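You operate a simulated robot arm through the tools that you are given. There is no shell and no other tool. Be economical: measure what you need, move in short steps, check, and stop when the job is done.

You run a simulated two-armed robot. Do the job below in one go: nothing can be reset, and whatever is moved stays where it is left.

Task
Pick up the orange gauge with one hand, pass it to the other hand and put it on the top of the green trolley. Set down upright: orange gauge.

The check looks at the end state, three seconds after you hand in, the way a careful person would. Anything else that was tipped, shoved, dropped, spilled or broken makes it a failure.

Robot
Two 7-joint arms with two-finger parallel grippers on one trunk, on a base that drives. Base frame: it is fixed to the floor where the robot stands at the start and does not move with it; the origin is under the middle of the robot, x ahead of it, y to its left, z up; the surface under the hand at the start is at about z = 455. Units: mm, rad, N and s.
The left shoulder is at the start at [20, 170, 1203], the right one opposite. With the tool pointing down near the work surface each hand reaches from about 100 to 400 mm from the robot's upright axis, wherever it stands, measured 20 degrees to its own side. Places, roughly: top of the green trolley [-1200, 2100, 800]. Payload 3.8 kg a hand.
The tool frame of a hand sits at the grasp point between the pads (the TCP): z along the fingers, y along the line on which they close. The tips reach 30 mm beyond it. Largest opening 110 mm; finger width 20, thickness 10; the body of the gripper, 48 by 112 mm, starts 55 mm behind the TCP.
Orientation is that of the tool frame in the base frame, as a unit quaternion [w, x, y, z]. With the fingers straight down and closing along the base's y, the tool's x points along the base's -x, its y along +y and its z along -z.

Tools
- The arms move only by the tool drive_tool. It takes "left_rows", "right_rows" or both (then of equal length, played together; a hand with none holds still); each is a list of rows, each a list of 3 entries, a list of its own where there are three numbers: the shift along the tool's x, y, z in cm, then the turn, a rotation vector about the tool's x, y, z in rad, then the closure, from 0 (fully open) to 1 (shut). In form: [[[x, y, z], [ax, ay, az], jaw], ...]. A call has 1 to 10 rows; each row is the pose to reach, as a shift and turn from the pose commanded when the call began, along the tool's axes at that moment. Each row takes 0.2 s and may step no farther than 50 mm and 0.15 rad from the row before; otherwise, or with a gripper value out of range, the whole call is refused. Where a pose cannot be reached the arm comes as near as it can. A force on the tool above 40 N (or 10 N above the force at the start of the call, whichever is more), or a blocked arm, ends the call early, and 0.2 s more pass. Each finger travels about 72 mm/s and halts on what it meets, pressing with about 27 N; the grip force reading is that of the motor and also rises with nothing between the fingers. The clock runs only during rows and for 0.2 s after the last one: add rows that repeat a pose to give the fingers time. The reply holds the time, the measured pose of the TCP, the force on the tool along the base axes, the opening and the grip force, in the units named above and with some noise, with the torque about the TCP (base axes, N m) and any sound that the robot's microphone picked up.
- Cameras (640 x 400 px; columns grow to the right, rows downward): "scene" is now at [109.3, 11.2, 1360.8]; the picture's right is [0.12, -0.99, 0.00], its down [-0.51, -0.06, -0.86] and it looks along [0.85, 0.10, -0.51] (base axes); focal length 251 px, centre (320, 200). "left" rides on the left gripper at [72, -17, -103] in its tool frame; the picture's right is [0.23, 0.97, 0.00], its down [-0.76, 0.18, -0.62] and it looks along [-0.61, 0.14, 0.78] (tool axes); focal length 222 px, centre (320, 200). "right" rides on the right gripper at [72, 17, -103] in its tool frame; the picture's right is [-0.23, 0.97, 0.00], its down [-0.76, -0.18, -0.62] and it looks along [-0.61, -0.14, 0.78] (tool axes); focal length 222 px, centre (320, 200). There is no depth. A picture from a camera that has moved, and an enlarged one, comes with that camera's place and axes in the base frame and with its lens.
- snapshot(camera): a new picture of that camera. The clock stands still meanwhile.
- move_column(by): slides the trunk up (or, below 0, down) by that many mm; the arms and the scene camera ride with it, the base frame stays. It gives what a move gives, with no picture.
- drive_base(legs): drives the robot by 1 to 6 legs, each [ahead, turn to the left] in mm and rad, along the robot's own axes; the way and the turn of a leg run together, so that a leg with both is an arc; at most 1500 mm and 3.142 rad a leg. The arms and the cameras ride along, it lands a little off, and it stops where it bumps. It gives what a move gives.
- aim_head(pan, tilt): turns the head with the scene camera to pan (to the left, within 1.396 rad either way) and tilt (down, from -0.506 to 1.204), counted from straight ahead of the robot. It gives what a move gives.
- inspect(camera, box): a new picture of the part [left, top, right, bottom] of that camera's present view, enlarged. The clock stands still meanwhile.
- hand_in(): hands the job in; it is judged then, once.

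Work in short steps. Places have to be worked out from the pictures, the camera data and where the tool is seen: move nearer, look again, correct. Check each grasp and each placing, and mend what went wrong. You have 120 turns and 100 pictures in all, those below and enlarged ones among them. Open the grippers and draw the arms clear of the work before you hand the job in, unless the task says otherwise; then end with one line.

The tools are called after "Request:" as a command line: name --argument value ..., lists and objects as JSON in quotes. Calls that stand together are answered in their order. drive_tool: Moves the arms, as the interface text tells. Its arguments: {"type":"object","properties":{"left_rows":{"type":"array","items":{"type":"array"}},"right_rows":{"type":"array","items":{"type":"array"}}},"required":[]} The other tools are called the same way: move_column (by) slides the trunk up or down; drive_base (legs) drives the base; aim_head (pan, tilt) turns the head that bears the scene camera; snapshot (camera) takes a picture; inspect (camera, box) takes an enlarged picture of a part of a camera's view; hand_in () hands the job in.

At the start:

```text
time_s: 0.0
left_tool_pos: [442.4, 204.4, 1143.0]
left_ee_rot: [0.0, 0.0, 1.0, 0.0]
left_wrist_force: [-1.0, -0.3, -0.2]
left_torque: [0.02, -0.03, -0.02]
left_grip_width: 110.2
left_gripper_force: 0.0
right_tool_pos: [475.0, -242.2, 1101.5]
right_ee_rot: [0.0, 0.001, 1.0, 0.0]
right_wrist_force: [-0.2, -0.1, -0.9]
right_torque: [-0.02, 0.02, 0.0]
right_grip_width: 110.3
right_gripper_force: 0.2
trunk travel left (down, up): [-300.0, 270.0]
robot x, y, heading: [0.7, 2.1, 0.001]
head pan, tilt: [0.119, 0.541]
```

scene: 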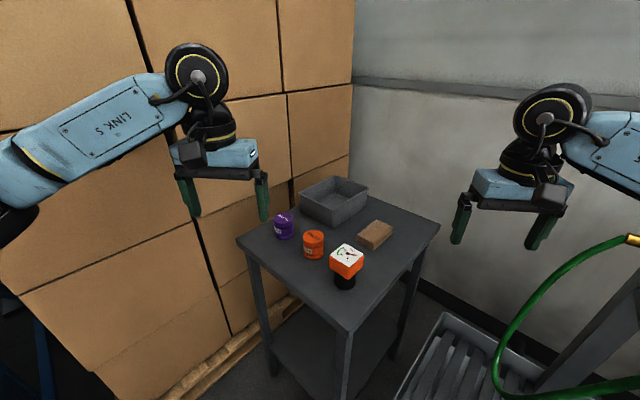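
right: 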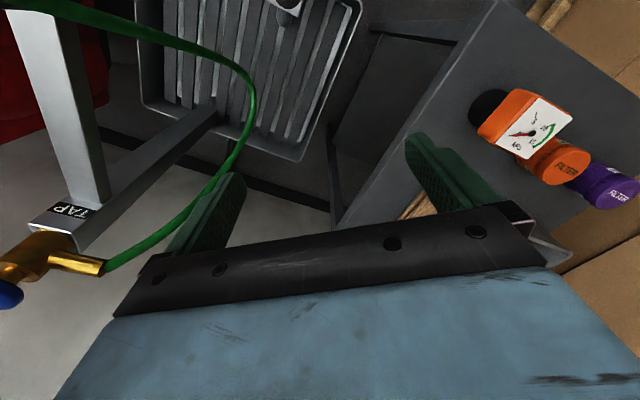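
left: 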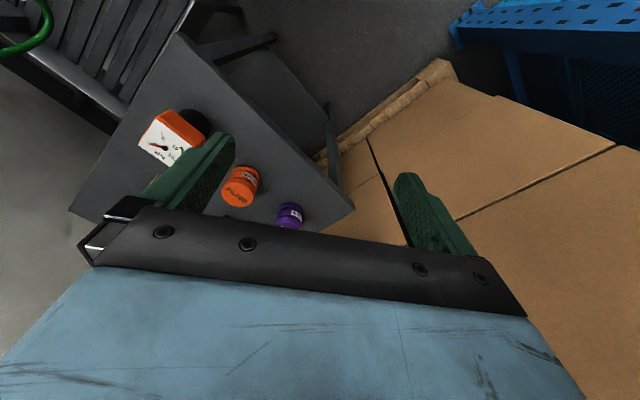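

The gauge looks to be an orange head on a black foot, at about [560, 0, 850]. I'll zoom in from two cameras to get its shape and place.

Request:
inspect --camera "scene" --box '[230, 160, 450, 300]'

Request:
inspect --camera "left" --box '[60, 60, 380, 260]'

Request:
inspect --camera "right" --box '[400, 50, 640, 200]'

```text
2.86 times, centred on (340, 230) of scene
camera zoom: at [109.3, 11.2, 1360.8], right [0.12, -0.99, 0.0], down [-0.51, -0.06, -0.86], along [0.85, 0.1, -0.51], focal length 717 px, centre (263, 114)
```

zoom: 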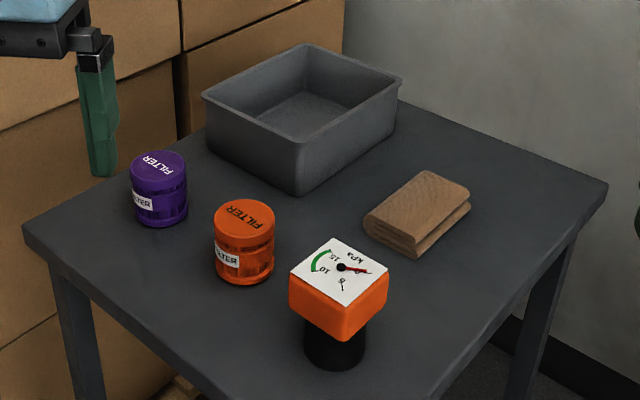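

```text
2.00 times, centred on (220, 160) of left
camera zoom: at [370.0, 187.7, 1246.6], right [-0.23, 0.97, 0.0], down [0.76, 0.18, 0.62], along [0.61, 0.14, -0.78], focal length 444 px, centre (520, 280)
```

zoom: 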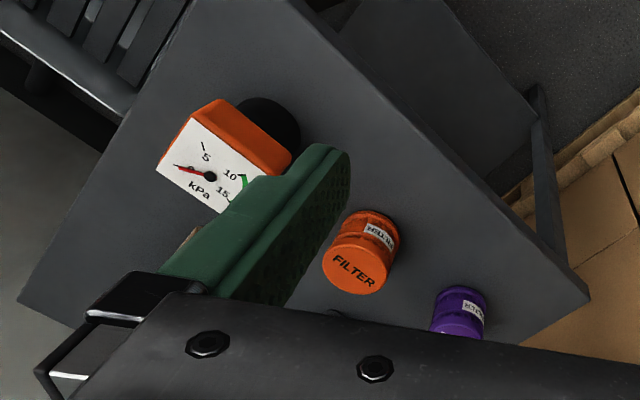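

```text
2.67 times, centred on (520, 125) of right
camera zoom: at [401.1, -224.7, 1204.1], right [0.23, 0.97, 0.0], down [0.76, -0.18, 0.62], along [0.61, -0.14, -0.78], focal length 592 px, centre (-213, 400)
```

zoom: 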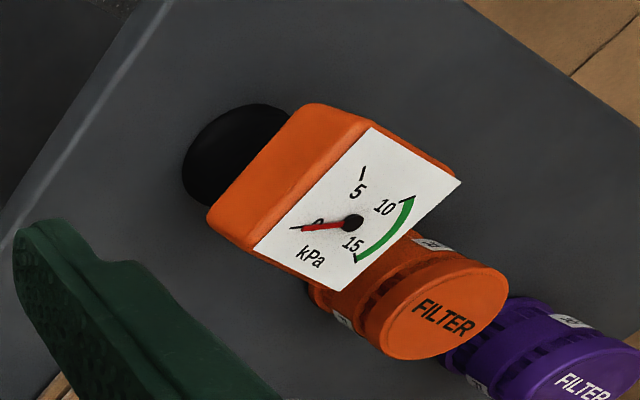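

Triangulating the dial hub from the three views puts it at about [560, 0, 946], with the table at about z=841 and the head's faces turned about 45°. I plan to stand the robot facing about -0.76 rad, so the right hand takes the foot from the side and the left hand then takes the head from above. First I'll look around for obstacles.

Request:
aim_head --pan 1.39 --tilt 0.5

Request:
snapshot --camera "scene"

Request:
aim_head --pan -1.2 --tilt 0.6

Request:
snapshot --camera "scene"

```text
time_s: 1.4
left_tool_pos: [442.2, 203.4, 1143.3]
left_ee_rot: [0.0, 0.0, 1.0, 0.0]
left_wrist_force: [0.0, 0.2, -0.5]
left_torque: [0.03, -0.03, -0.01]
left_grip_width: 110.0
left_gripper_force: 0.1
right_tool_pos: [473.5, -243.0, 1099.7]
right_ee_rot: [0.0, 0.001, 1.0, 0.001]
right_wrist_force: [0.1, 0.4, -0.4]
right_torque: [0.03, 0.01, -0.01]
right_grip_width: 110.1
right_gripper_force: 0.1
trunk travel left (down, up): [-300.0, 270.0]
robot x, y, heading: [-0.3, 0.1, 0.002]
head pan, tilt: [1.389, 0.499]
```

```text
93 pictures are left
camera scene: at [36.4, 90.0, 1364.6], right [0.98, -0.18, 0.0], down [-0.09, -0.47, -0.88], along [0.16, 0.86, -0.48], focal length 251 px, centre (320, 200)
```

scene: 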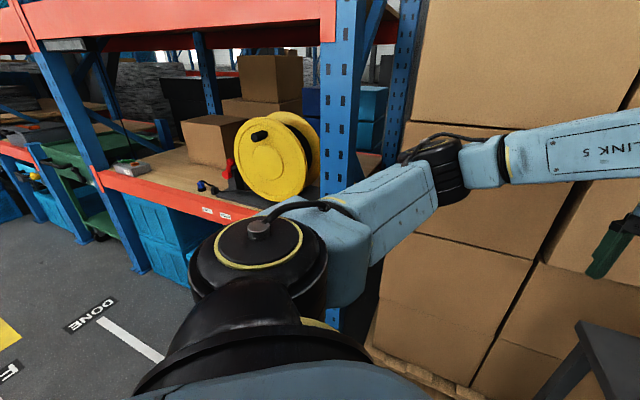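

```text
time_s: 3.8
left_tool_pos: [441.5, 204.6, 1143.2]
left_ee_rot: [0.0, -0.001, 1.0, 0.0]
left_wrist_force: [-0.3, -0.6, 0.3]
left_torque: [0.0, 0.0, 0.01]
left_grip_width: 110.1
left_gripper_force: 0.1
right_tool_pos: [474.0, -241.5, 1100.0]
right_ee_rot: [0.001, 0.001, 1.0, 0.0]
right_wrist_force: [-0.2, 0.9, -1.1]
right_torque: [-0.01, -0.02, 0.01]
right_grip_width: 110.3
right_gripper_force: 0.0
trunk travel left (down, up): [-300.0, 270.0]
robot x, y, heading: [-0.9, -1.9, 0.003]
head pan, tilt: [-1.201, 0.6]
```

```text
92 pictures are left
camera scene: at [51.9, -81.9, 1355.5], right [-0.93, -0.36, 0.0], down [-0.2, 0.53, -0.83], along [0.3, -0.77, -0.56], focal length 251 px, centre (320, 200)
```

scene: 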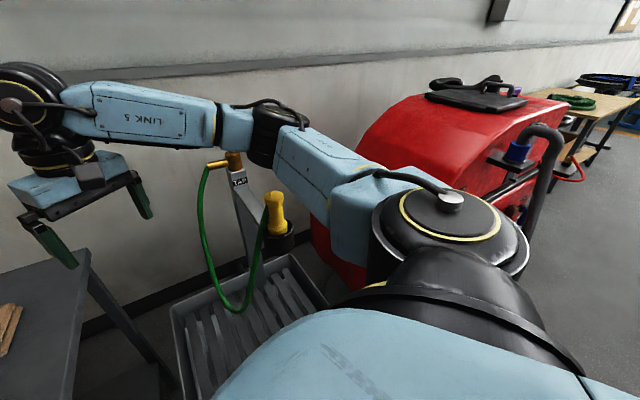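

To the left is a shelf at about y=1100, and to the right a tap at about [575, -645, 1008] with a tray below it. Both are outside the swing of the arms. I'll do a lane change: turn right, back up, turn left and go a little forward.

Request:
drive_base --legs '[[0, -1.36], [-412, 0], [0, 0.6]]'

Request:
aim_head --pan 0.1 --tilt 0.6

Request:
snapshot --camera "scene"

```text
time_s: 11.4
left_tool_pos: [379.4, 238.6, 1142.1]
left_ee_rot: [0.0, 0.383, 0.924, -0.001]
left_wrist_force: [0.4, 0.9, 0.4]
left_torque: [-0.01, 0.0, 0.02]
left_grip_width: 109.9
left_gripper_force: 0.1
right_tool_pos: [84.3, -98.5, 1099.0]
right_ee_rot: [0.0, 0.384, 0.923, 0.0]
right_wrist_force: [0.3, 0.8, -0.4]
right_torque: [-0.02, -0.01, 0.0]
right_grip_width: 109.9
right_gripper_force: 0.1
trunk travel left (down, up): [-300.0, 270.0]
robot x, y, heading: [-75.9, 410.9, -0.788]
head pan, tilt: [-1.201, 0.6]
```

```text
time_s: 12.8
left_tool_pos: [378.8, 238.8, 1143.5]
left_ee_rot: [0.0, 0.384, 0.923, 0.0]
left_wrist_force: [-0.7, 1.0, 0.2]
left_torque: [0.01, 0.01, 0.01]
left_grip_width: 109.8
left_gripper_force: 0.1
right_tool_pos: [83.1, -98.8, 1100.2]
right_ee_rot: [0.0, 0.385, 0.923, 0.0]
right_wrist_force: [0.8, -0.4, -0.4]
right_torque: [0.01, 0.0, 0.01]
right_grip_width: 109.8
right_gripper_force: 0.0
trunk travel left (down, up): [-300.0, 270.0]
robot x, y, heading: [-76.8, 408.2, -0.786]
head pan, tilt: [0.099, 0.6]
```

```text
91 pictures are left
camera scene: at [3.9, 337.5, 1355.5], right [-0.64, -0.77, 0.0], down [-0.44, 0.36, -0.83], along [0.64, -0.52, -0.56], focal length 251 px, centre (320, 200)
```

scene: 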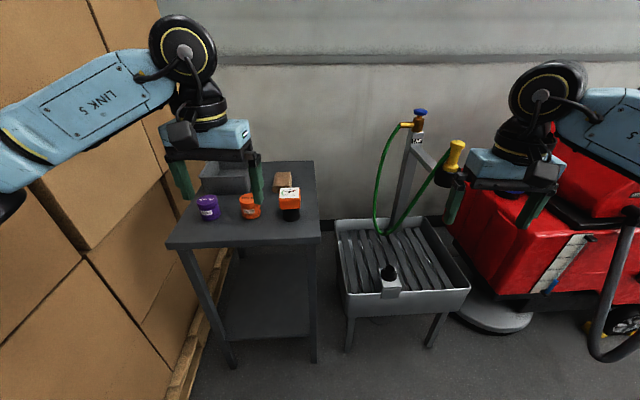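

The base is now at heading -0.786, with a clear view. The gauge sits at about (736, 160) in the robot frame. While clear of everything, I'll roll both hands a quarter turn about their own z so that they close along the robot's forward axis.

Request:
drive_tool --left_rows '[[[0, 0, 0], [0, 0, 0.15], 0], [[0, 0, 0], [0, 0, 0.3], 0], [[0, 0, 0], [0, 0, 0.45], 0], [[0, 0, 0], [0, 0, 0.6], 0], [[0, 0, 0], [0, 0, 0.75], 0], [[0, 0, 0], [0, 0, 0.9], 0], [[0, 0, 0], [0, 0, 1.05], 0], [[0, 0, 0], [0, 0, 1.2], 0], [[0, 0, 0], [0, 0, 1.35], 0], [[0, 0, 0], [0, 0, 1.5], 0]]' --right_rows '[[[0, 0, 0], [0, 0, 0.15], 0], [[0, 0, 0], [0, 0, 0.3], 0], [[0, 0, 0], [0, 0, 0.45], 0], [[0, 0, 0], [0, 0, 0.6], 0], [[0, 0, 0], [0, 0, 0.75], 0], [[0, 0, 0], [0, 0, 0.9], 0], [[0, 0, 0], [0, 0, 1.05], 0], [[0, 0, 0], [0, 0, 1.2], 0], [[0, 0, 0], [0, 0, 1.35], 0], [[0, 0, 0], [0, 0, 1.5], 0]]'

```text
time_s: 15.0
left_tool_pos: [237.8, 273.3, 1142.5]
left_ee_rot: [0.001, 0.909, 0.417, 0.0]
left_wrist_force: [-0.2, 0.0, 0.0]
left_torque: [0.01, 0.01, 0.0]
left_grip_width: 110.1
left_gripper_force: 0.0
left hand out of reach, approached as far as the arm can: row 7, 8, 9, 10
right_tool_pos: [84.7, -98.9, 1098.6]
right_ee_rot: [0.0, 0.911, 0.413, -0.001]
right_wrist_force: [-0.1, -0.2, -0.8]
right_torque: [0.01, 0.0, 0.04]
right_grip_width: 109.9
right_gripper_force: 0.0
trunk travel left (down, up): [-300.0, 270.0]
robot x, y, heading: [-76.0, 403.9, -0.791]
head pan, tilt: [0.099, 0.6]
```

The right hand rolled fine. The left hand came up short with this roll, so I'll sort that out later. Next I'll pitch the right hand up by about 1.4 rad so that it points to the robot's left.

Request:
drive_tool --right_rows '[[[0, 0, 0], [0, 0.14, 0], 0], [[0, 0, 0], [0, 0.28, 0], 0], [[0, 0, 0], [0, 0.42, 0], 0], [[0, 0, 0], [0, 0.56, 0], 0], [[0, 0, 0], [0, 0.7, 0], 0], [[0, 0, 0], [0, 0.84, 0], 0], [[0, 0, 0], [0, 0.98, 0], 0], [[0, 0, 0], [0, 1.12, 0], 0], [[0, 0, 0], [0, 1.26, 0], 0], [[0, 0, 0], [0, 1.4, 0], 0]]'

Request:
snapshot --camera "scene"

Request:
snapshot --camera "right"

```text
time_s: 17.2
left_tool_pos: [236.6, 272.9, 1141.8]
left_ee_rot: [0.001, 0.909, 0.417, 0.001]
left_wrist_force: [1.0, -0.4, 0.6]
left_torque: [-0.01, 0.03, 0.02]
left_grip_width: 110.1
left_gripper_force: 0.0
right_tool_pos: [83.7, -97.8, 1100.0]
right_ee_rot: [-0.266, 0.696, 0.315, 0.588]
right_wrist_force: [-0.9, 1.0, 0.0]
right_torque: [-0.02, 0.03, -0.01]
right_grip_width: 110.1
right_gripper_force: 0.0
trunk travel left (down, up): [-300.0, 270.0]
robot x, y, heading: [-76.5, 413.5, -0.792]
head pan, tilt: [0.099, 0.6]
```

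```text
90 pictures are left
camera scene: at [3.9, 337.4, 1355.5], right [-0.64, -0.77, 0.0], down [-0.44, 0.36, -0.83], along [0.64, -0.52, -0.57], focal length 251 px, centre (320, 200)
```

scene: 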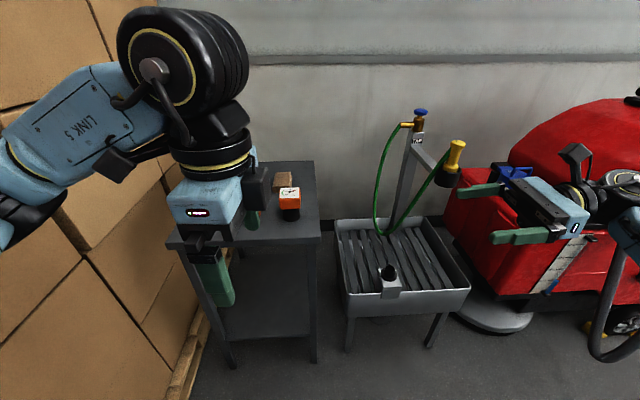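

```text
89 pictures are left
camera right: at [37.6, -176.7, 1189.4], right [0.71, -0.67, -0.22], down [-0.62, -0.44, -0.65], along [0.33, 0.6, -0.73], focal length 222 px, centre (320, 200)
```

right: 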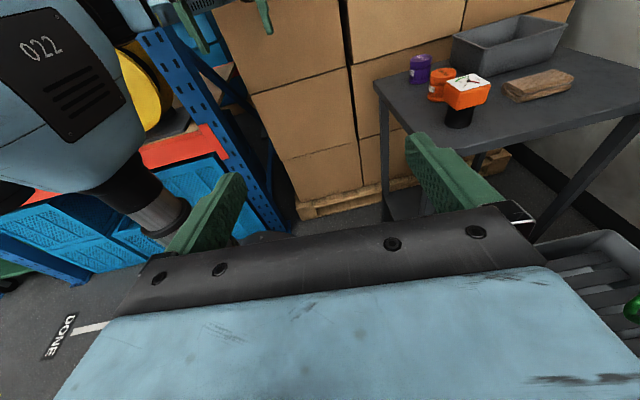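

The right hand now points left with its camera up. I'll drive forward about 216 mm so that the gauge comes to about 520 ahead.

Request:
drive_base --legs '[[216, 0]]'

Request:
snapshot --camera "scene"

Request:
snapshot --camera "right"

```text
time_s: 18.9
left_tool_pos: [388.3, 121.1, 1142.2]
left_ee_rot: [0.0, 0.909, 0.417, 0.001]
left_wrist_force: [0.4, -0.3, 1.2]
left_torque: [0.03, 0.02, 0.01]
left_grip_width: 110.1
left_gripper_force: 0.0
right_tool_pos: [232.6, -250.5, 1100.5]
right_ee_rot: [-0.266, 0.697, 0.316, 0.586]
right_wrist_force: [0.6, -0.6, 0.4]
right_torque: [0.02, 0.03, -0.03]
right_grip_width: 109.6
right_gripper_force: 0.0
trunk travel left (down, up): [-300.0, 270.0]
robot x, y, heading: [70.5, 256.9, -0.79]
head pan, tilt: [0.099, 0.6]
```

```text
88 pictures are left
camera scene: at [154.6, 185.7, 1355.4], right [-0.64, -0.77, 0.0], down [-0.44, 0.36, -0.82], along [0.64, -0.52, -0.57], focal length 251 px, centre (320, 200)
```

scene: 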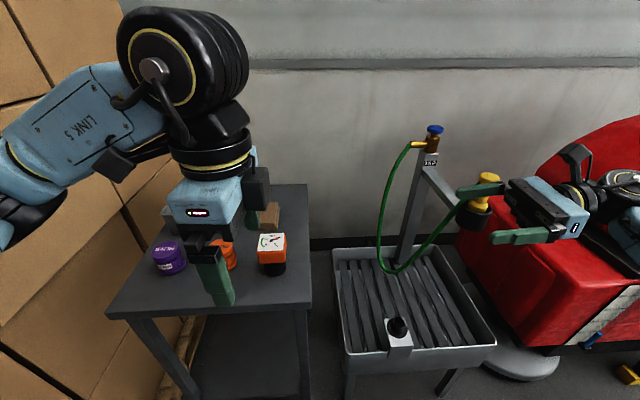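

```text
87 pictures are left
camera right: at [187.9, -328.0, 1189.2], right [0.71, -0.67, -0.22], down [-0.62, -0.44, -0.64], along [0.33, 0.6, -0.73], focal length 222 px, centre (320, 200)
```

right: 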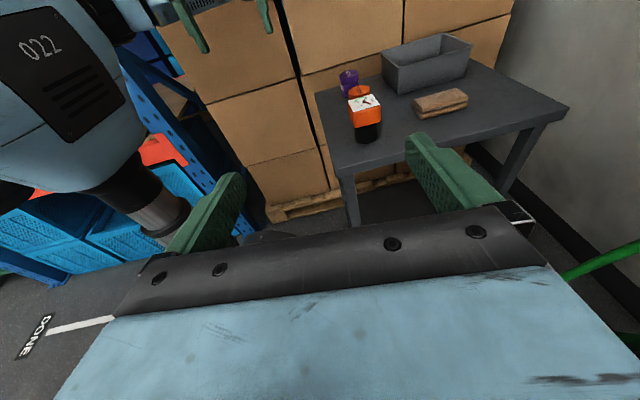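

I'll zoom in on the gauge from both views to refine its place.

Request:
inspect --camera "scene" --box '[230, 210, 326, 290]'

Request:
inspect --camera "right" --box '[320, 70, 416, 150]'

```text
5.00 times, centred on (278, 250) of scene
camera zoom: at [154.6, 185.7, 1355.4], right [-0.64, -0.77, 0.0], down [-0.44, 0.36, -0.82], along [0.64, -0.52, -0.57], focal length 1255 px, centre (530, -50)
```

zoom: 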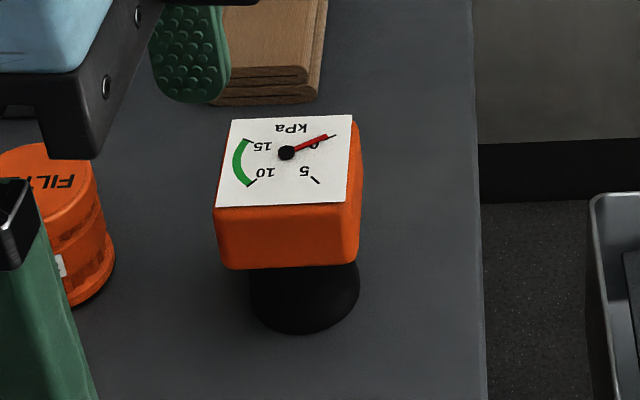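

```text
5.00 times, centred on (368, 110) of right
camera zoom: at [187.9, -328.0, 1189.2], right [0.71, -0.67, -0.22], down [-0.62, -0.44, -0.64], along [0.33, 0.6, -0.73], focal length 1111 px, centre (80, 650)
```

zoom: 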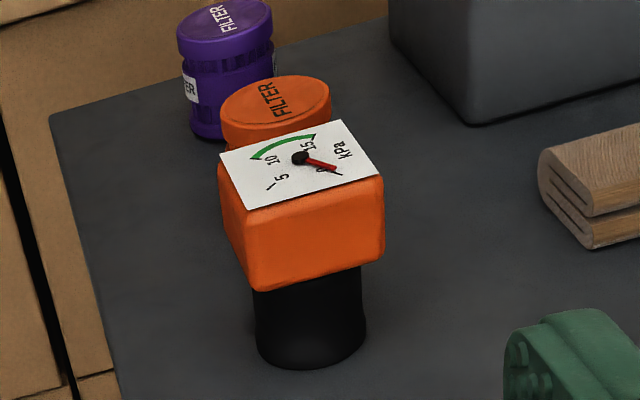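

The gauge axis is at about (556, 0), the table at z≈843 and the foot is about 60 tall. I'll move the right hand toward a pre-grasp 150 mm back along its pointing axis, taking the first half now.

Request:
drive_tool --right_rows '[[[-1.9, 1.0, 3.55], [0, 0, 0], 0], [[-3.8, 2.0, 7.1], [0, 0, 0], 0], [[-5.7, 3.0, 10.65], [0, 0, 0], 0], [[-7.6, 3.9, 14.2], [0, 0, 0], 0]]'

Request:
snapshot --camera "scene"

```text
time_s: 19.9
left_tool_pos: [387.2, 122.6, 1141.2]
left_ee_rot: [0.001, 0.909, 0.417, 0.0]
left_wrist_force: [0.2, 0.1, -0.2]
left_torque: [0.01, 0.03, 0.02]
left_grip_width: 110.1
left_gripper_force: 0.0
right_tool_pos: [347.1, -181.4, 1000.9]
right_ee_rot: [-0.265, 0.697, 0.315, 0.587]
right_wrist_force: [0.8, -0.3, 0.5]
right_torque: [-0.01, 0.0, 0.02]
right_grip_width: 110.5
right_gripper_force: 0.1
trunk travel left (down, up): [-300.0, 270.0]
robot x, y, heading: [72.4, 254.3, -0.792]
head pan, tilt: [0.099, 0.6]
```

```text
84 pictures are left
camera scene: at [154.4, 186.6, 1355.5], right [-0.64, -0.77, 0.0], down [-0.44, 0.36, -0.82], along [0.64, -0.53, -0.57], focal length 251 px, centre (320, 200)
```

scene: 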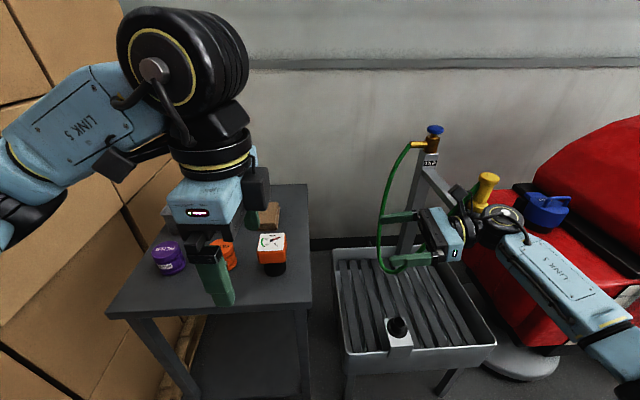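

The motion is clear, with the wrist passing about 150 mm from the nozzle. I'll finish the move to the pre-grasp.

Request:
drive_tool --right_rows '[[[-1.9, 1.0, 3.55], [0, 0, 0], 0], [[-3.8, 2.0, 7.1], [0, 0, 0], 0], [[-5.7, 3.0, 10.65], [0, 0, 0], 0], [[-7.7, 3.9, 14.2], [0, 0, 0], 0]]'

Request:
snapshot --camera "right"

Request:
inspect --camera "scene" --box '[220, 200, 460, 350]'

```text
time_s: 20.9
left_tool_pos: [386.9, 124.6, 1142.5]
left_ee_rot: [0.0, 0.909, 0.417, 0.0]
left_wrist_force: [0.2, -0.7, -0.7]
left_torque: [-0.03, 0.0, -0.01]
left_grip_width: 109.9
left_gripper_force: 0.1
right_tool_pos: [458.5, -109.5, 901.6]
right_ee_rot: [-0.265, 0.697, 0.316, 0.586]
right_wrist_force: [0.0, 1.6, -0.1]
right_torque: [-0.02, 0.02, 0.01]
right_grip_width: 109.9
right_gripper_force: 0.0
trunk travel left (down, up): [-300.0, 270.0]
robot x, y, heading: [72.9, 256.8, -0.789]
head pan, tilt: [0.099, 0.6]
```

```text
83 pictures are left
camera right: at [412.8, -187.9, 991.1], right [0.71, -0.67, -0.22], down [-0.62, -0.44, -0.64], along [0.33, 0.59, -0.73], focal length 222 px, centre (320, 200)
```

right: 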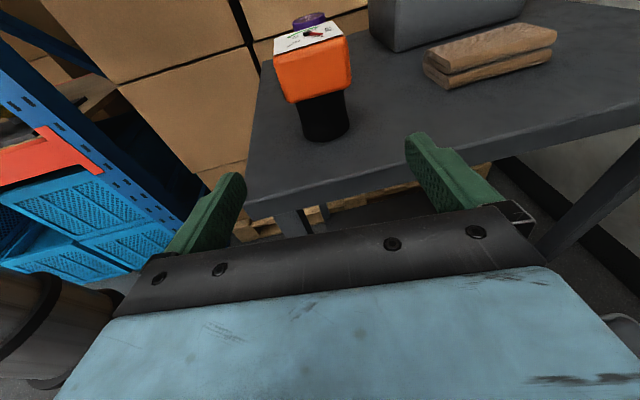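

```text
2.67 times, centred on (340, 275) of scene
camera zoom: at [154.5, 186.8, 1355.5], right [-0.64, -0.77, 0.0], down [-0.44, 0.36, -0.82], along [0.64, -0.53, -0.57], focal length 669 px, centre (267, 0)
```

zoom: 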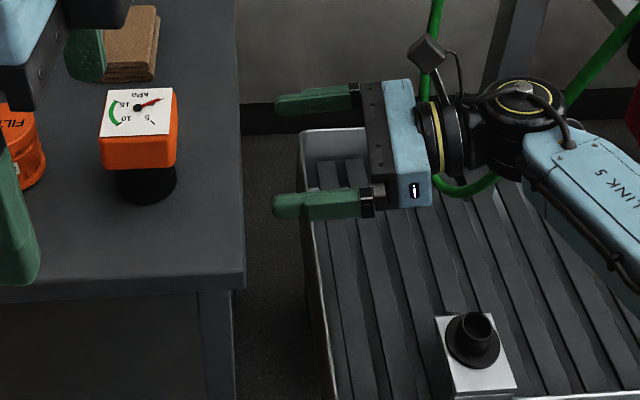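

The foot shows within 3 px of where I predicted it, so the estimate holds. I'll advance 100 mm along the fingers and check.

Request:
drive_tool --right_rows '[[[0, 0.1, 4], [0, 0, 0], 0], [[0, 0.2, 7.5], [0, 0, 0], 0], [[0, 0.2, 10], [0, 0, 0], 0]]'

Request:
snapshot --camera "right"

Request:
inspect --camera "scene" --box '[220, 200, 460, 350]'

```text
time_s: 21.7
left_tool_pos: [387.6, 122.9, 1141.9]
left_ee_rot: [0.001, 0.909, 0.416, 0.001]
left_wrist_force: [0.3, 1.2, 1.0]
left_torque: [-0.01, 0.03, -0.01]
left_grip_width: 110.1
left_gripper_force: 0.1
right_tool_pos: [525.6, -37.7, 882.4]
right_ee_rot: [-0.265, 0.697, 0.315, 0.587]
right_wrist_force: [0.0, 0.3, 0.9]
right_torque: [0.04, -0.01, 0.01]
right_grip_width: 110.2
right_gripper_force: 0.1
trunk travel left (down, up): [-300.0, 270.0]
robot x, y, heading: [75.0, 254.2, -0.79]
head pan, tilt: [0.099, 0.6]
```

```text
81 pictures are left
camera right: at [479.3, -114.5, 973.2], right [0.71, -0.67, -0.22], down [-0.62, -0.44, -0.64], along [0.33, 0.59, -0.73], focal length 222 px, centre (320, 200)
```

right: 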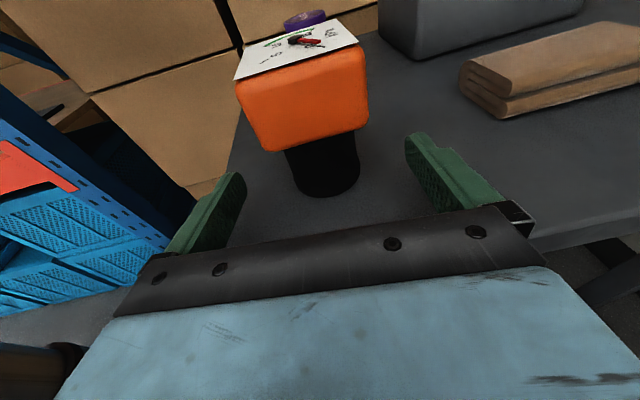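

```text
2.67 times, centred on (340, 275) of scene
camera zoom: at [154.5, 187.0, 1355.5], right [-0.64, -0.77, 0.0], down [-0.44, 0.36, -0.83], along [0.64, -0.53, -0.56], focal length 669 px, centre (267, 0)
```

zoom: 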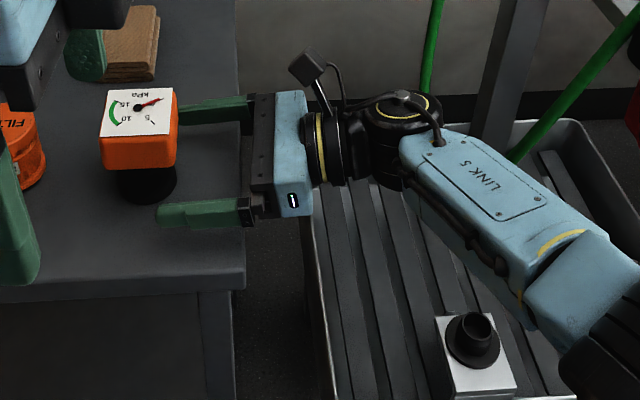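

The foot is centred between the fingers, with about 48 mm left to go. I'll advance 46 mm and close slowly.

Request:
drive_tool --right_rows '[[[0, 0, 2.5], [0, 0, 0], 0], [[0, 0, 4.6], [0, 0, 0], 0], [[0, 0, 4.6], [0, 0, 0], 0]]'

Request:
snapshot --camera "right"

Request:
inspect --camera "scene" --box '[220, 200, 460, 350]'

```text
time_s: 22.2
left_tool_pos: [387.0, 120.5, 1142.3]
left_ee_rot: [0.001, 0.909, 0.416, 0.0]
left_wrist_force: [0.5, -0.7, -0.4]
left_torque: [-0.02, 0.03, 0.0]
left_grip_width: 109.9
left_gripper_force: 0.1
right_tool_pos: [541.2, -20.1, 877.5]
right_ee_rot: [-0.256, 0.702, 0.313, 0.586]
right_wrist_force: [-11.2, -6.5, 4.1]
right_torque: [-0.32, 0.51, -0.03]
right_grip_width: 110.0
right_gripper_force: 0.1
right hand out of reach, approached as far as the arm can: row 1, 2
trunk travel left (down, up): [-300.0, 270.0]
robot x, y, heading: [70.8, 255.9, -0.791]
head pan, tilt: [0.099, 0.6]
stopped in row 2 (right hand): the force on the tool passed its limit at 41 N (the readings are from after the stop); the commanded pose is now the measured one
```

```text
79 pictures are left
camera right: at [493.1, -95.4, 970.1], right [0.69, -0.69, -0.22], down [-0.63, -0.44, -0.64], along [0.34, 0.58, -0.74], focal length 222 px, centre (320, 200)
```

right: 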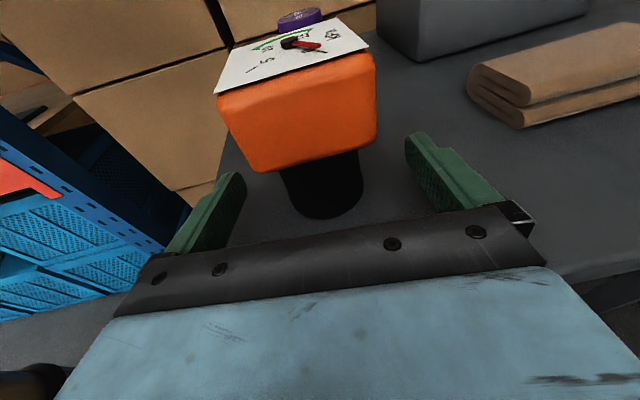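

```text
2.67 times, centred on (340, 275) of scene
camera zoom: at [154.4, 186.1, 1355.4], right [-0.64, -0.77, 0.0], down [-0.44, 0.36, -0.82], along [0.63, -0.53, -0.57], focal length 669 px, centre (267, 0)
```

zoom: 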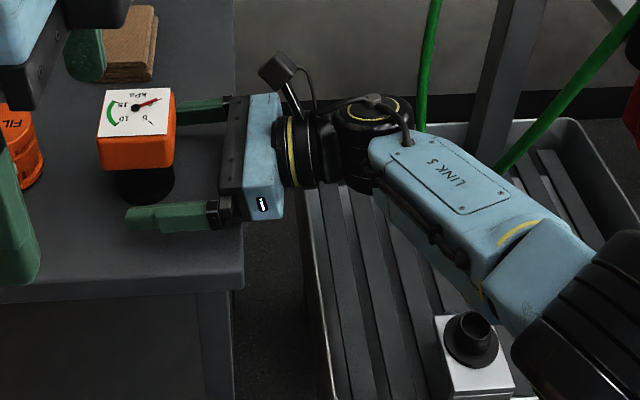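

The hand stopped on contact. The force pattern points to something below the TCP near the table edge, and the arm also reports a reach limit. I'll back off 20 mm and look closely at the gripper body and the edge.

Request:
drive_tool --right_rows '[[[0, 0, -2], [0, 0, 0], 0]]'

Request:
inspect --camera "scene" --box '[240, 220, 380, 310]'

Request:
snapshot --camera "scene"

```text
time_s: 22.6
left_tool_pos: [386.5, 120.7, 1142.4]
left_ee_rot: [0.001, 0.909, 0.417, 0.001]
left_wrist_force: [-0.3, -0.3, 0.1]
left_torque: [0.02, 0.01, 0.05]
left_grip_width: 109.9
left_gripper_force: 0.0
right_tool_pos: [527.3, -32.3, 883.7]
right_ee_rot: [-0.256, 0.7, 0.313, 0.588]
right_wrist_force: [0.5, -0.1, 0.1]
right_torque: [0.02, 0.0, -0.05]
right_grip_width: 110.0
right_gripper_force: 0.0
trunk travel left (down, up): [-300.0, 270.0]
robot x, y, heading: [71.4, 256.4, -0.794]
head pan, tilt: [0.099, 0.6]
```

```text
4.44 times, centred on (310, 265) of scene
camera zoom: at [153.3, 185.4, 1355.5], right [-0.64, -0.77, 0.0], down [-0.43, 0.36, -0.82], along [0.64, -0.53, -0.57], focal length 1116 px, centre (364, -89)
```

zoom: 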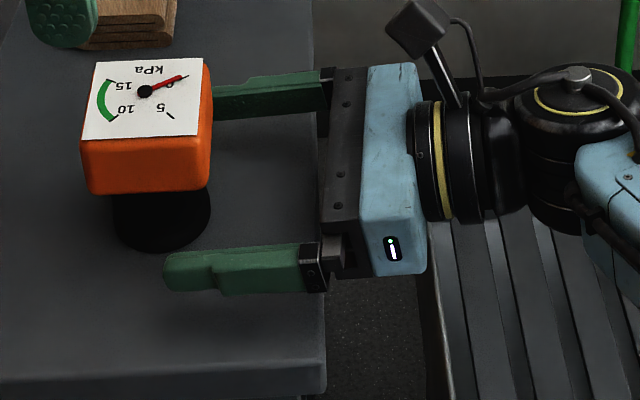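

```text
76 pictures are left
camera scene: at [153.3, 185.4, 1355.5], right [-0.64, -0.77, 0.0], down [-0.43, 0.36, -0.82], along [0.64, -0.53, -0.57], focal length 251 px, centre (320, 200)
```

scene: 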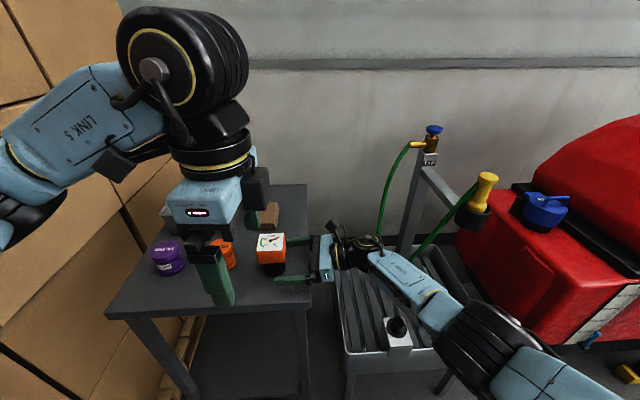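

Nothing is obviously touching now, and the gauge hasn't moved. I'll advance horizontally at z≈884, higher than before, in small steps to see whether the reach limit or the contact comes back.

Request:
drive_tool --right_rows '[[[0.2, 0, 1.0], [0, 0, 0], 0], [[0.4, 0, 1.8], [0, 0, 0], 0]]'

```text
time_s: 23.2
left_tool_pos: [386.1, 122.9, 1141.7]
left_ee_rot: [0.001, 0.909, 0.417, 0.0]
left_wrist_force: [1.4, -0.5, 1.3]
left_torque: [0.03, 0.02, -0.01]
left_grip_width: 110.1
left_gripper_force: 0.0
right_tool_pos: [540.3, -19.8, 884.7]
right_ee_rot: [-0.257, 0.7, 0.314, 0.588]
right_wrist_force: [-1.1, -0.1, 0.2]
right_torque: [0.04, 0.02, -0.04]
right_grip_width: 110.1
right_gripper_force: 0.0
trunk travel left (down, up): [-300.0, 270.0]
robot x, y, heading: [71.9, 257.2, -0.789]
head pan, tilt: [0.099, 0.6]
```

There's no contact and no reach complaint at this height, so I'll carry on the last ~24 mm in small steps.

Request:
drive_tool --right_rows '[[[0.2, 0, 0.8], [0, 0, 0], 0], [[0.4, 0, 1.6], [0, 0, 0], 0], [[0.5, 0, 2.2], [0, 0, 0], 0]]'

Request:
snapshot --camera "right"

Request:
inspect --camera "scene" --box '[240, 220, 380, 310]'

```text
time_s: 24.1
left_tool_pos: [386.6, 121.3, 1143.4]
left_ee_rot: [0.001, 0.909, 0.416, 0.001]
left_wrist_force: [-0.5, -0.1, 0.2]
left_torque: [0.03, 0.05, 0.02]
left_grip_width: 109.9
left_gripper_force: 0.1
right_tool_pos: [552.8, -0.3, 885.4]
right_ee_rot: [-0.256, 0.7, 0.314, 0.588]
right_wrist_force: [0.2, -0.3, -0.6]
right_torque: [0.01, -0.04, 0.0]
right_grip_width: 109.9
right_gripper_force: 0.0
trunk travel left (down, up): [-300.0, 270.0]
robot x, y, heading: [72.7, 255.8, -0.792]
head pan, tilt: [0.099, 0.6]
```

```text
75 pictures are left
camera right: at [505.7, -76.0, 976.8], right [0.7, -0.69, -0.21], down [-0.63, -0.44, -0.64], along [0.35, 0.58, -0.74], focal length 222 px, centre (320, 200)
```

right: 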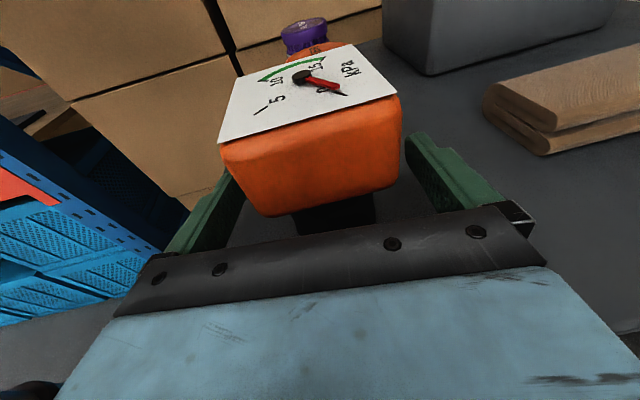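

```text
4.44 times, centred on (310, 265) of scene
camera zoom: at [153.6, 186.0, 1355.5], right [-0.64, -0.77, 0.0], down [-0.44, 0.36, -0.83], along [0.64, -0.53, -0.56], focal length 1116 px, centre (364, -89)
```

zoom: 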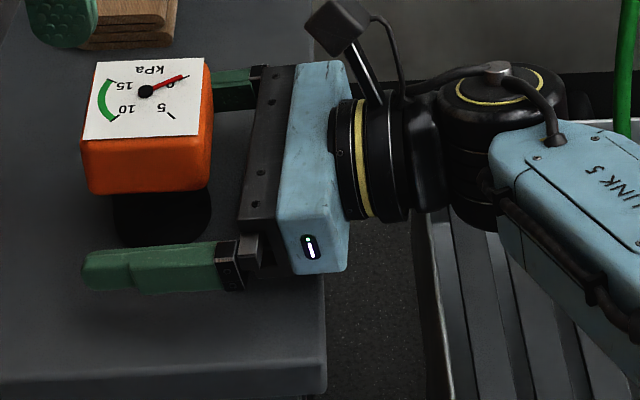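

The foot sits between the fingers, slightly toward tool +y. I'll shift 3 mm and close.

Request:
drive_tool --right_rows '[[[0, 0.3, 0], [0, 0, 0], 0], [[0, 0.3, 0], [0, 0, 0], 0.3], [[0, 0.3, 0], [0, 0, 0], 0.7], [[0, 0.3, 0], [0, 0, 0], 1], [[0, 0.3, 0], [0, 0, 0], 1], [[0, 0.3, 0], [0, 0, 0], 1]]'

Request:
snapshot --camera "right"

```text
time_s: 25.4
left_tool_pos: [386.7, 122.6, 1141.3]
left_ee_rot: [0.001, 0.91, 0.416, 0.001]
left_wrist_force: [0.5, -1.0, 0.0]
left_torque: [-0.03, 0.04, 0.03]
left_grip_width: 110.1
left_gripper_force: 0.0
right_tool_pos: [553.9, -0.4, 886.0]
right_ee_rot: [-0.256, 0.7, 0.313, 0.589]
right_wrist_force: [0.5, -1.7, 1.1]
right_torque: [0.02, -0.01, -0.01]
right_grip_width: 63.3
right_gripper_force: 26.6
right hand out of reach, approached as far as the arm can: row 1, 2, 3, 4, 5, 6
trunk travel left (down, up): [-300.0, 270.0]
robot x, y, heading: [68.7, 256.5, -0.789]
head pan, tilt: [0.099, 0.6]
```

```text
73 pictures are left
camera right: at [505.6, -76.3, 976.7], right [0.7, -0.69, -0.21], down [-0.63, -0.44, -0.64], along [0.35, 0.58, -0.74], focal length 222 px, centre (320, 200)
```

right: 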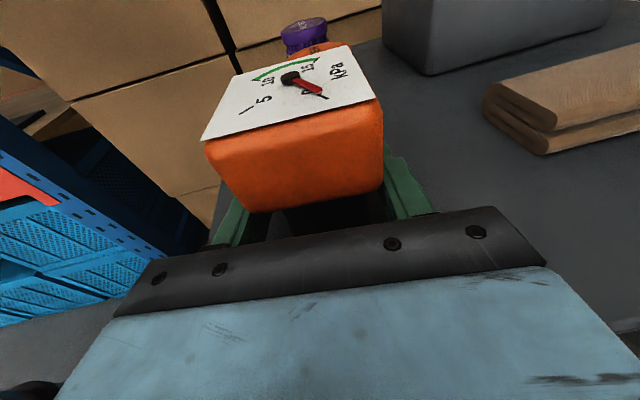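

The grip reads 63 mm, which is wider than the foot at about 53, so the pads may be on the head's lower edge. I'll zoom in before lifting.

Request:
inspect --camera "right" --box '[190, 120, 450, 280]'

Request:
inspect --camera "scene" --box '[240, 220, 340, 290]'

```text
2.46 times, centred on (320, 200) of right
camera zoom: at [505.6, -76.3, 976.7], right [0.7, -0.69, -0.21], down [-0.63, -0.44, -0.64], along [0.35, 0.58, -0.74], focal length 547 px, centre (320, 200)
```

zoom: 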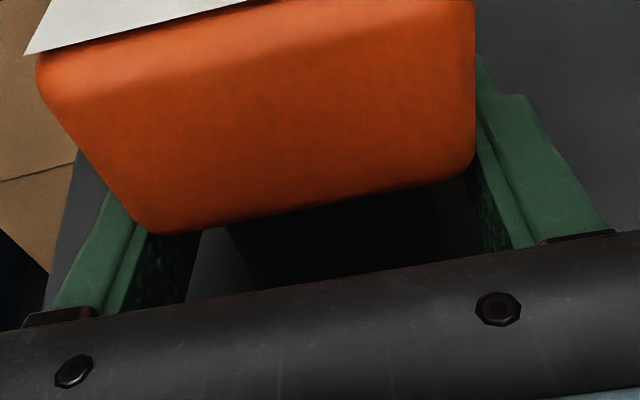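

```text
5.71 times, centred on (290, 255) of scene
camera zoom: at [153.6, 186.0, 1355.5], right [-0.64, -0.77, 0.0], down [-0.44, 0.36, -0.83], along [0.64, -0.53, -0.56], focal length 1434 px, centre (491, -114)
```

zoom: 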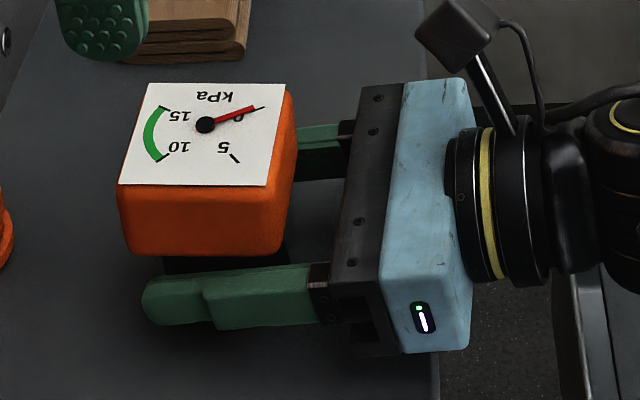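

The pads are only on the head's lower rounded edge. I'll open slightly, rise 8 mm and regrip for a firmer hold that still leaves room above for the left hand.

Request:
drive_tool --right_rows '[[[0, 0, 0], [0, 0, 0], 0.25], [[0, 0, 0], [0, 0, 0], 0.25], [[0.4, 0, 0], [0, 0, 0], 0.25], [[0.8, 0, 0], [0, 0, 0], 0.25], [[0.8, 0, 0], [0, 0, 0], 0.25], [[0.8, 0, 0], [0, 0, 0], 1], [[0.8, 0, 0], [0, 0, 0], 1], [[0.8, 0, 0], [0, 0, 0], 1]]'

Request:
inspect --camera "right" --box '[190, 120, 450, 280]'

Request:
inspect --camera "scene" --box '[240, 220, 340, 290]'

```text
time_s: 27.2
left_tool_pos: [387.5, 122.6, 1142.6]
left_ee_rot: [0.001, 0.909, 0.416, 0.001]
left_wrist_force: [1.2, 0.4, 0.4]
left_torque: [-0.02, 0.04, 0.0]
left_grip_width: 109.8
left_gripper_force: 0.0
right_tool_pos: [552.6, 0.7, 894.1]
right_ee_rot: [-0.256, 0.7, 0.313, 0.588]
right_wrist_force: [0.4, 0.3, -0.1]
right_torque: [0.04, -0.01, -0.01]
right_grip_width: 63.6
right_gripper_force: 26.8
trunk travel left (down, up): [-300.0, 270.0]
robot x, y, heading: [70.4, 253.0, -0.791]
head pan, tilt: [0.099, 0.6]
```

```text
2.46 times, centred on (320, 200) of right
camera zoom: at [506.3, -74.9, 984.4], right [0.7, -0.69, -0.21], down [-0.63, -0.44, -0.64], along [0.35, 0.58, -0.74], focal length 547 px, centre (320, 200)
```

zoom: 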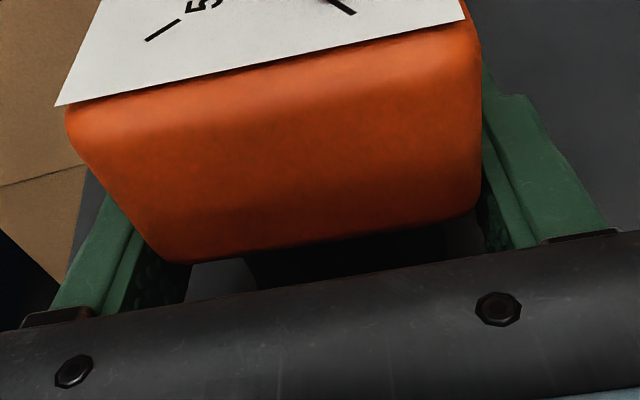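

```text
5.71 times, centred on (290, 255) of scene
camera zoom: at [153.7, 186.1, 1355.5], right [-0.64, -0.77, 0.0], down [-0.44, 0.36, -0.83], along [0.64, -0.53, -0.56], focal length 1434 px, centre (491, -114)
```

zoom: 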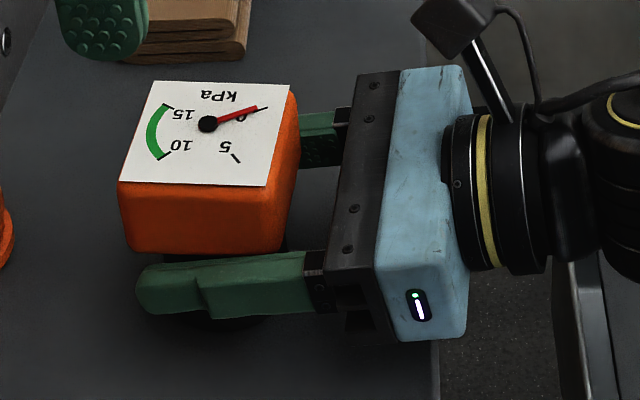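

The grip is solid at 63.6 mm, now about 10 mm up the head. I'll lift 60 mm straight up.

Request:
drive_tool --right_rows '[[[1.5, 0, -0.25], [0, 0, 0], 1], [[3.0, 0, -0.5], [0, 0, 0], 1], [[4.5, 0, -0.75], [0, 0, 0], 1], [[5.9, 0, -1.0], [0, 0, 0], 1]]'

Request:
snapshot --camera "scene"

```text
time_s: 28.2
left_tool_pos: [387.6, 121.5, 1141.6]
left_ee_rot: [0.001, 0.909, 0.416, 0.001]
left_wrist_force: [1.0, 0.3, -0.3]
left_torque: [-0.02, 0.02, 0.01]
left_grip_width: 109.8
left_gripper_force: 0.1
right_tool_pos: [553.7, 2.3, 954.1]
right_ee_rot: [-0.256, 0.701, 0.314, 0.587]
right_wrist_force: [0.2, -0.3, -1.2]
right_torque: [0.0, 0.0, 0.0]
right_grip_width: 64.0
right_gripper_force: 27.0
trunk travel left (down, up): [-300.0, 270.0]
robot x, y, heading: [69.3, 258.1, -0.794]
head pan, tilt: [0.099, 0.6]
```

```text
68 pictures are left
camera scene: at [153.7, 186.0, 1355.5], right [-0.64, -0.77, 0.0], down [-0.44, 0.36, -0.83], along [0.64, -0.53, -0.56], focal length 251 px, centre (320, 200)
```

scene: 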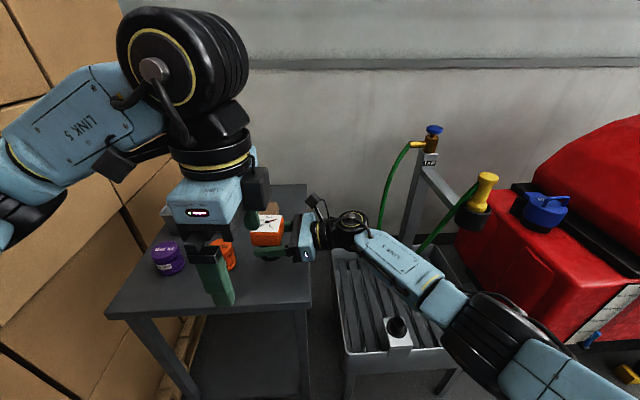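

The gauge is lifted and held firmly, and it is light. I'll back the base off 250 mm so the handover is clear of the table.

Request:
drive_base --legs '[[-250, 0]]'

Request:
drive_tool --left_rows '[[[0, 0, -2], [0, 0, -0.15], 0], [[0, 0, -4], [0, 0, -0.3], 0], [[0, 0, -4], [0, 0, -0.45], 0], [[0, 0, -4], [0, 0, -0.6], 0], [[0, 0, -4], [0, 0, -0.75], 0], [[0, 0, -4], [0, 0, -0.9], 0], [[0, 0, -4], [0, 0, -1.05], 0], [[0, 0, -4], [0, 0, -1.2], 0], [[0, 0, -4], [0, 0, -1.35], 0], [[0, 0, -4], [0, 0, -1.5], 0]]'

Request:
snapshot --camera "scene"

```text
time_s: 30.1
left_tool_pos: [210.8, 299.7, 1142.4]
left_ee_rot: [0.001, 0.91, 0.416, 0.0]
left_wrist_force: [-0.6, 1.0, 0.3]
left_torque: [-0.04, -0.01, 0.03]
left_grip_width: 109.8
left_gripper_force: 0.0
right_tool_pos: [378.9, 179.1, 954.1]
right_ee_rot: [-0.256, 0.7, 0.313, 0.588]
right_wrist_force: [-0.1, 0.7, -1.0]
right_torque: [0.04, 0.03, -0.03]
right_grip_width: 63.6
right_gripper_force: 26.6
trunk travel left (down, up): [-300.0, 270.0]
robot x, y, heading: [-103.3, 433.1, -0.793]
head pan, tilt: [0.099, 0.6]
```

```text
time_s: 32.3
left_tool_pos: [211.0, 299.3, 1181.8]
left_ee_rot: [0.001, 0.381, 0.925, 0.001]
left_wrist_force: [0.6, -0.6, 0.2]
left_torque: [-0.01, -0.03, 0.0]
left_grip_width: 109.9
left_gripper_force: 0.1
right_tool_pos: [378.9, 179.4, 953.6]
right_ee_rot: [-0.256, 0.7, 0.312, 0.589]
right_wrist_force: [-0.6, -0.2, -1.3]
right_torque: [0.03, -0.02, 0.01]
right_grip_width: 64.3
right_gripper_force: 26.8
trunk travel left (down, up): [-300.0, 270.0]
robot x, y, heading: [-103.4, 434.7, -0.794]
head pan, tilt: [0.099, 0.6]
```

```text
67 pictures are left
camera scene: at [-21.6, 363.4, 1355.5], right [-0.64, -0.77, 0.0], down [-0.43, 0.36, -0.83], along [0.63, -0.53, -0.57], focal length 251 px, centre (320, 200)
```

scene: 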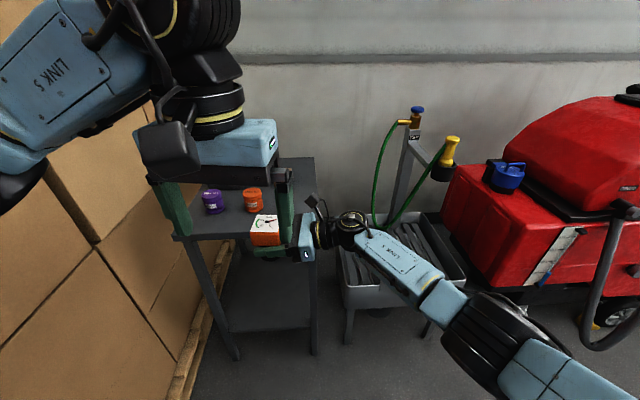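

The left hand is back in its natural roll. I'll move it above the gauge at z≈1120 while rolling it -1.5 rad, so that it closes along the same axis with its camera on the robot's right.

Request:
drive_tool --left_rows '[[[-2, 0.4, 0], [0, 0, -0.15], 0], [[-4, 0.8, 0], [0, 0, -0.3], 0], [[-6, 1.2, 0], [0, 0, -0.45], 0], [[-8, 1.6, 0], [0, 0, -0.6], 0], [[-10, 1.9, 0], [0, 0, -0.75], 0], [[-12, 2.3, 0], [0, 0, -0.9], 0], [[-14, 2.6, 0], [0, 0, -1.05], 0], [[-16, 3, 0], [0, 0, -1.2], 0], [[-18, 3.4, 1], [0, 0, -1.35], 0], [[-20.4, 3.8, 3], [0, 0, -1.5], 0]]'

Request:
snapshot --camera "left"

Request:
snapshot --camera "scene"

```text
time_s: 34.5
left_tool_pos: [384.3, 179.7, 1152.0]
left_ee_rot: [0.001, -0.352, 0.936, 0.0]
left_wrist_force: [0.6, -0.9, 0.6]
left_torque: [-0.02, 0.0, 0.03]
left_grip_width: 110.0
left_gripper_force: 0.0
right_tool_pos: [380.4, 178.7, 953.4]
right_ee_rot: [-0.256, 0.7, 0.312, 0.589]
right_wrist_force: [0.6, -0.3, -1.0]
right_torque: [-0.01, 0.03, -0.02]
right_grip_width: 63.5
right_gripper_force: 26.5
trunk travel left (down, up): [-300.0, 270.0]
robot x, y, heading: [-105.8, 433.0, -0.791]
head pan, tilt: [0.099, 0.6]
```

```text
66 pictures are left
camera left: at [341.4, 120.5, 1255.7], right [-0.81, 0.58, 0.0], down [0.46, 0.63, 0.62], along [0.36, 0.51, -0.78], focal length 222 px, centre (320, 200)
```

left: 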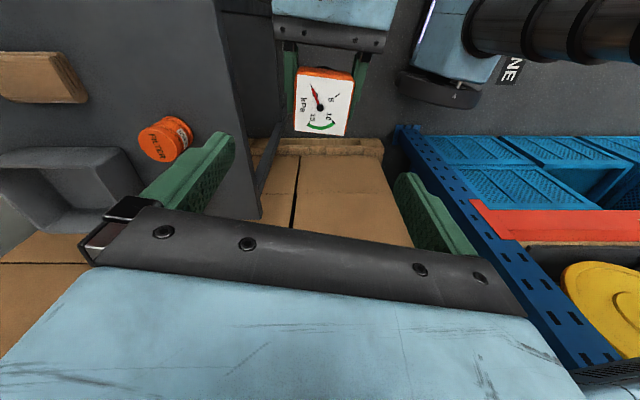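

```text
65 pictures are left
camera scene: at [-21.2, 363.0, 1355.4], right [-0.64, -0.77, 0.0], down [-0.44, 0.36, -0.82], along [0.63, -0.53, -0.57], focal length 251 px, centre (320, 200)
```

scene: 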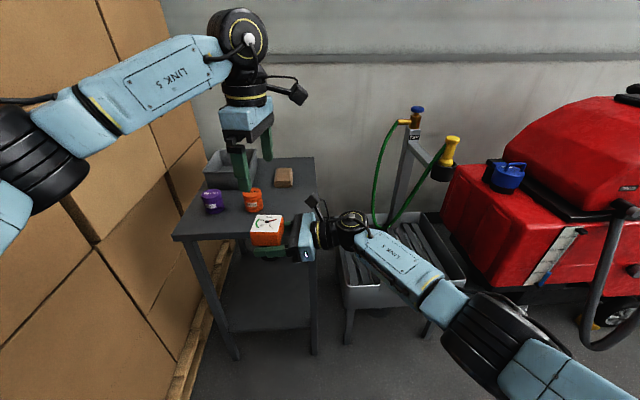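

The left hand is above the gauge and needs about 6° more roll. I'll zoom in on the dial for the exact offset.

Request:
inspect --camera "left" --box '[260, 20, 400, 140]'

Request:
inspect --camera "scene" --box '[230, 190, 330, 270]'

```text
3.33 times, centred on (330, 80) of left
camera zoom: at [341.4, 120.5, 1255.7], right [-0.81, 0.58, 0.0], down [0.46, 0.63, 0.62], along [0.36, 0.51, -0.78], focal length 740 px, centre (287, 600)
```

zoom: 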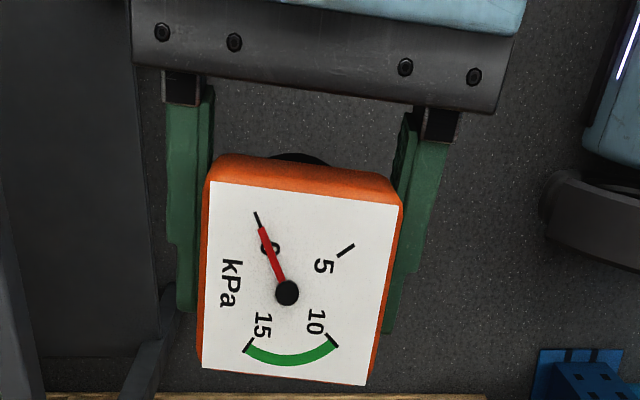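

```text
5.00 times, centred on (280, 230) of scene
camera zoom: at [-21.2, 363.0, 1355.4], right [-0.64, -0.77, 0.0], down [-0.44, 0.36, -0.82], along [0.63, -0.53, -0.57], focal length 1255 px, centre (520, 50)
```

zoom: 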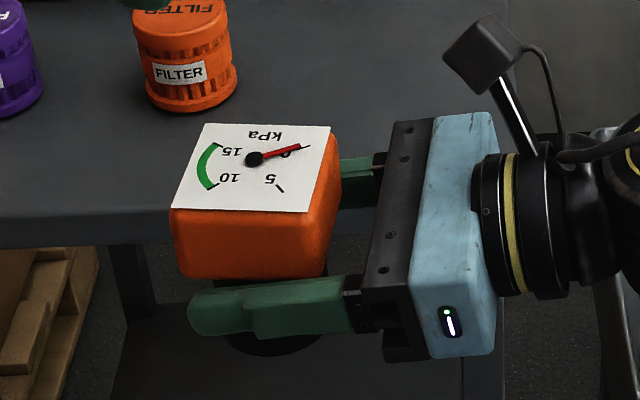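

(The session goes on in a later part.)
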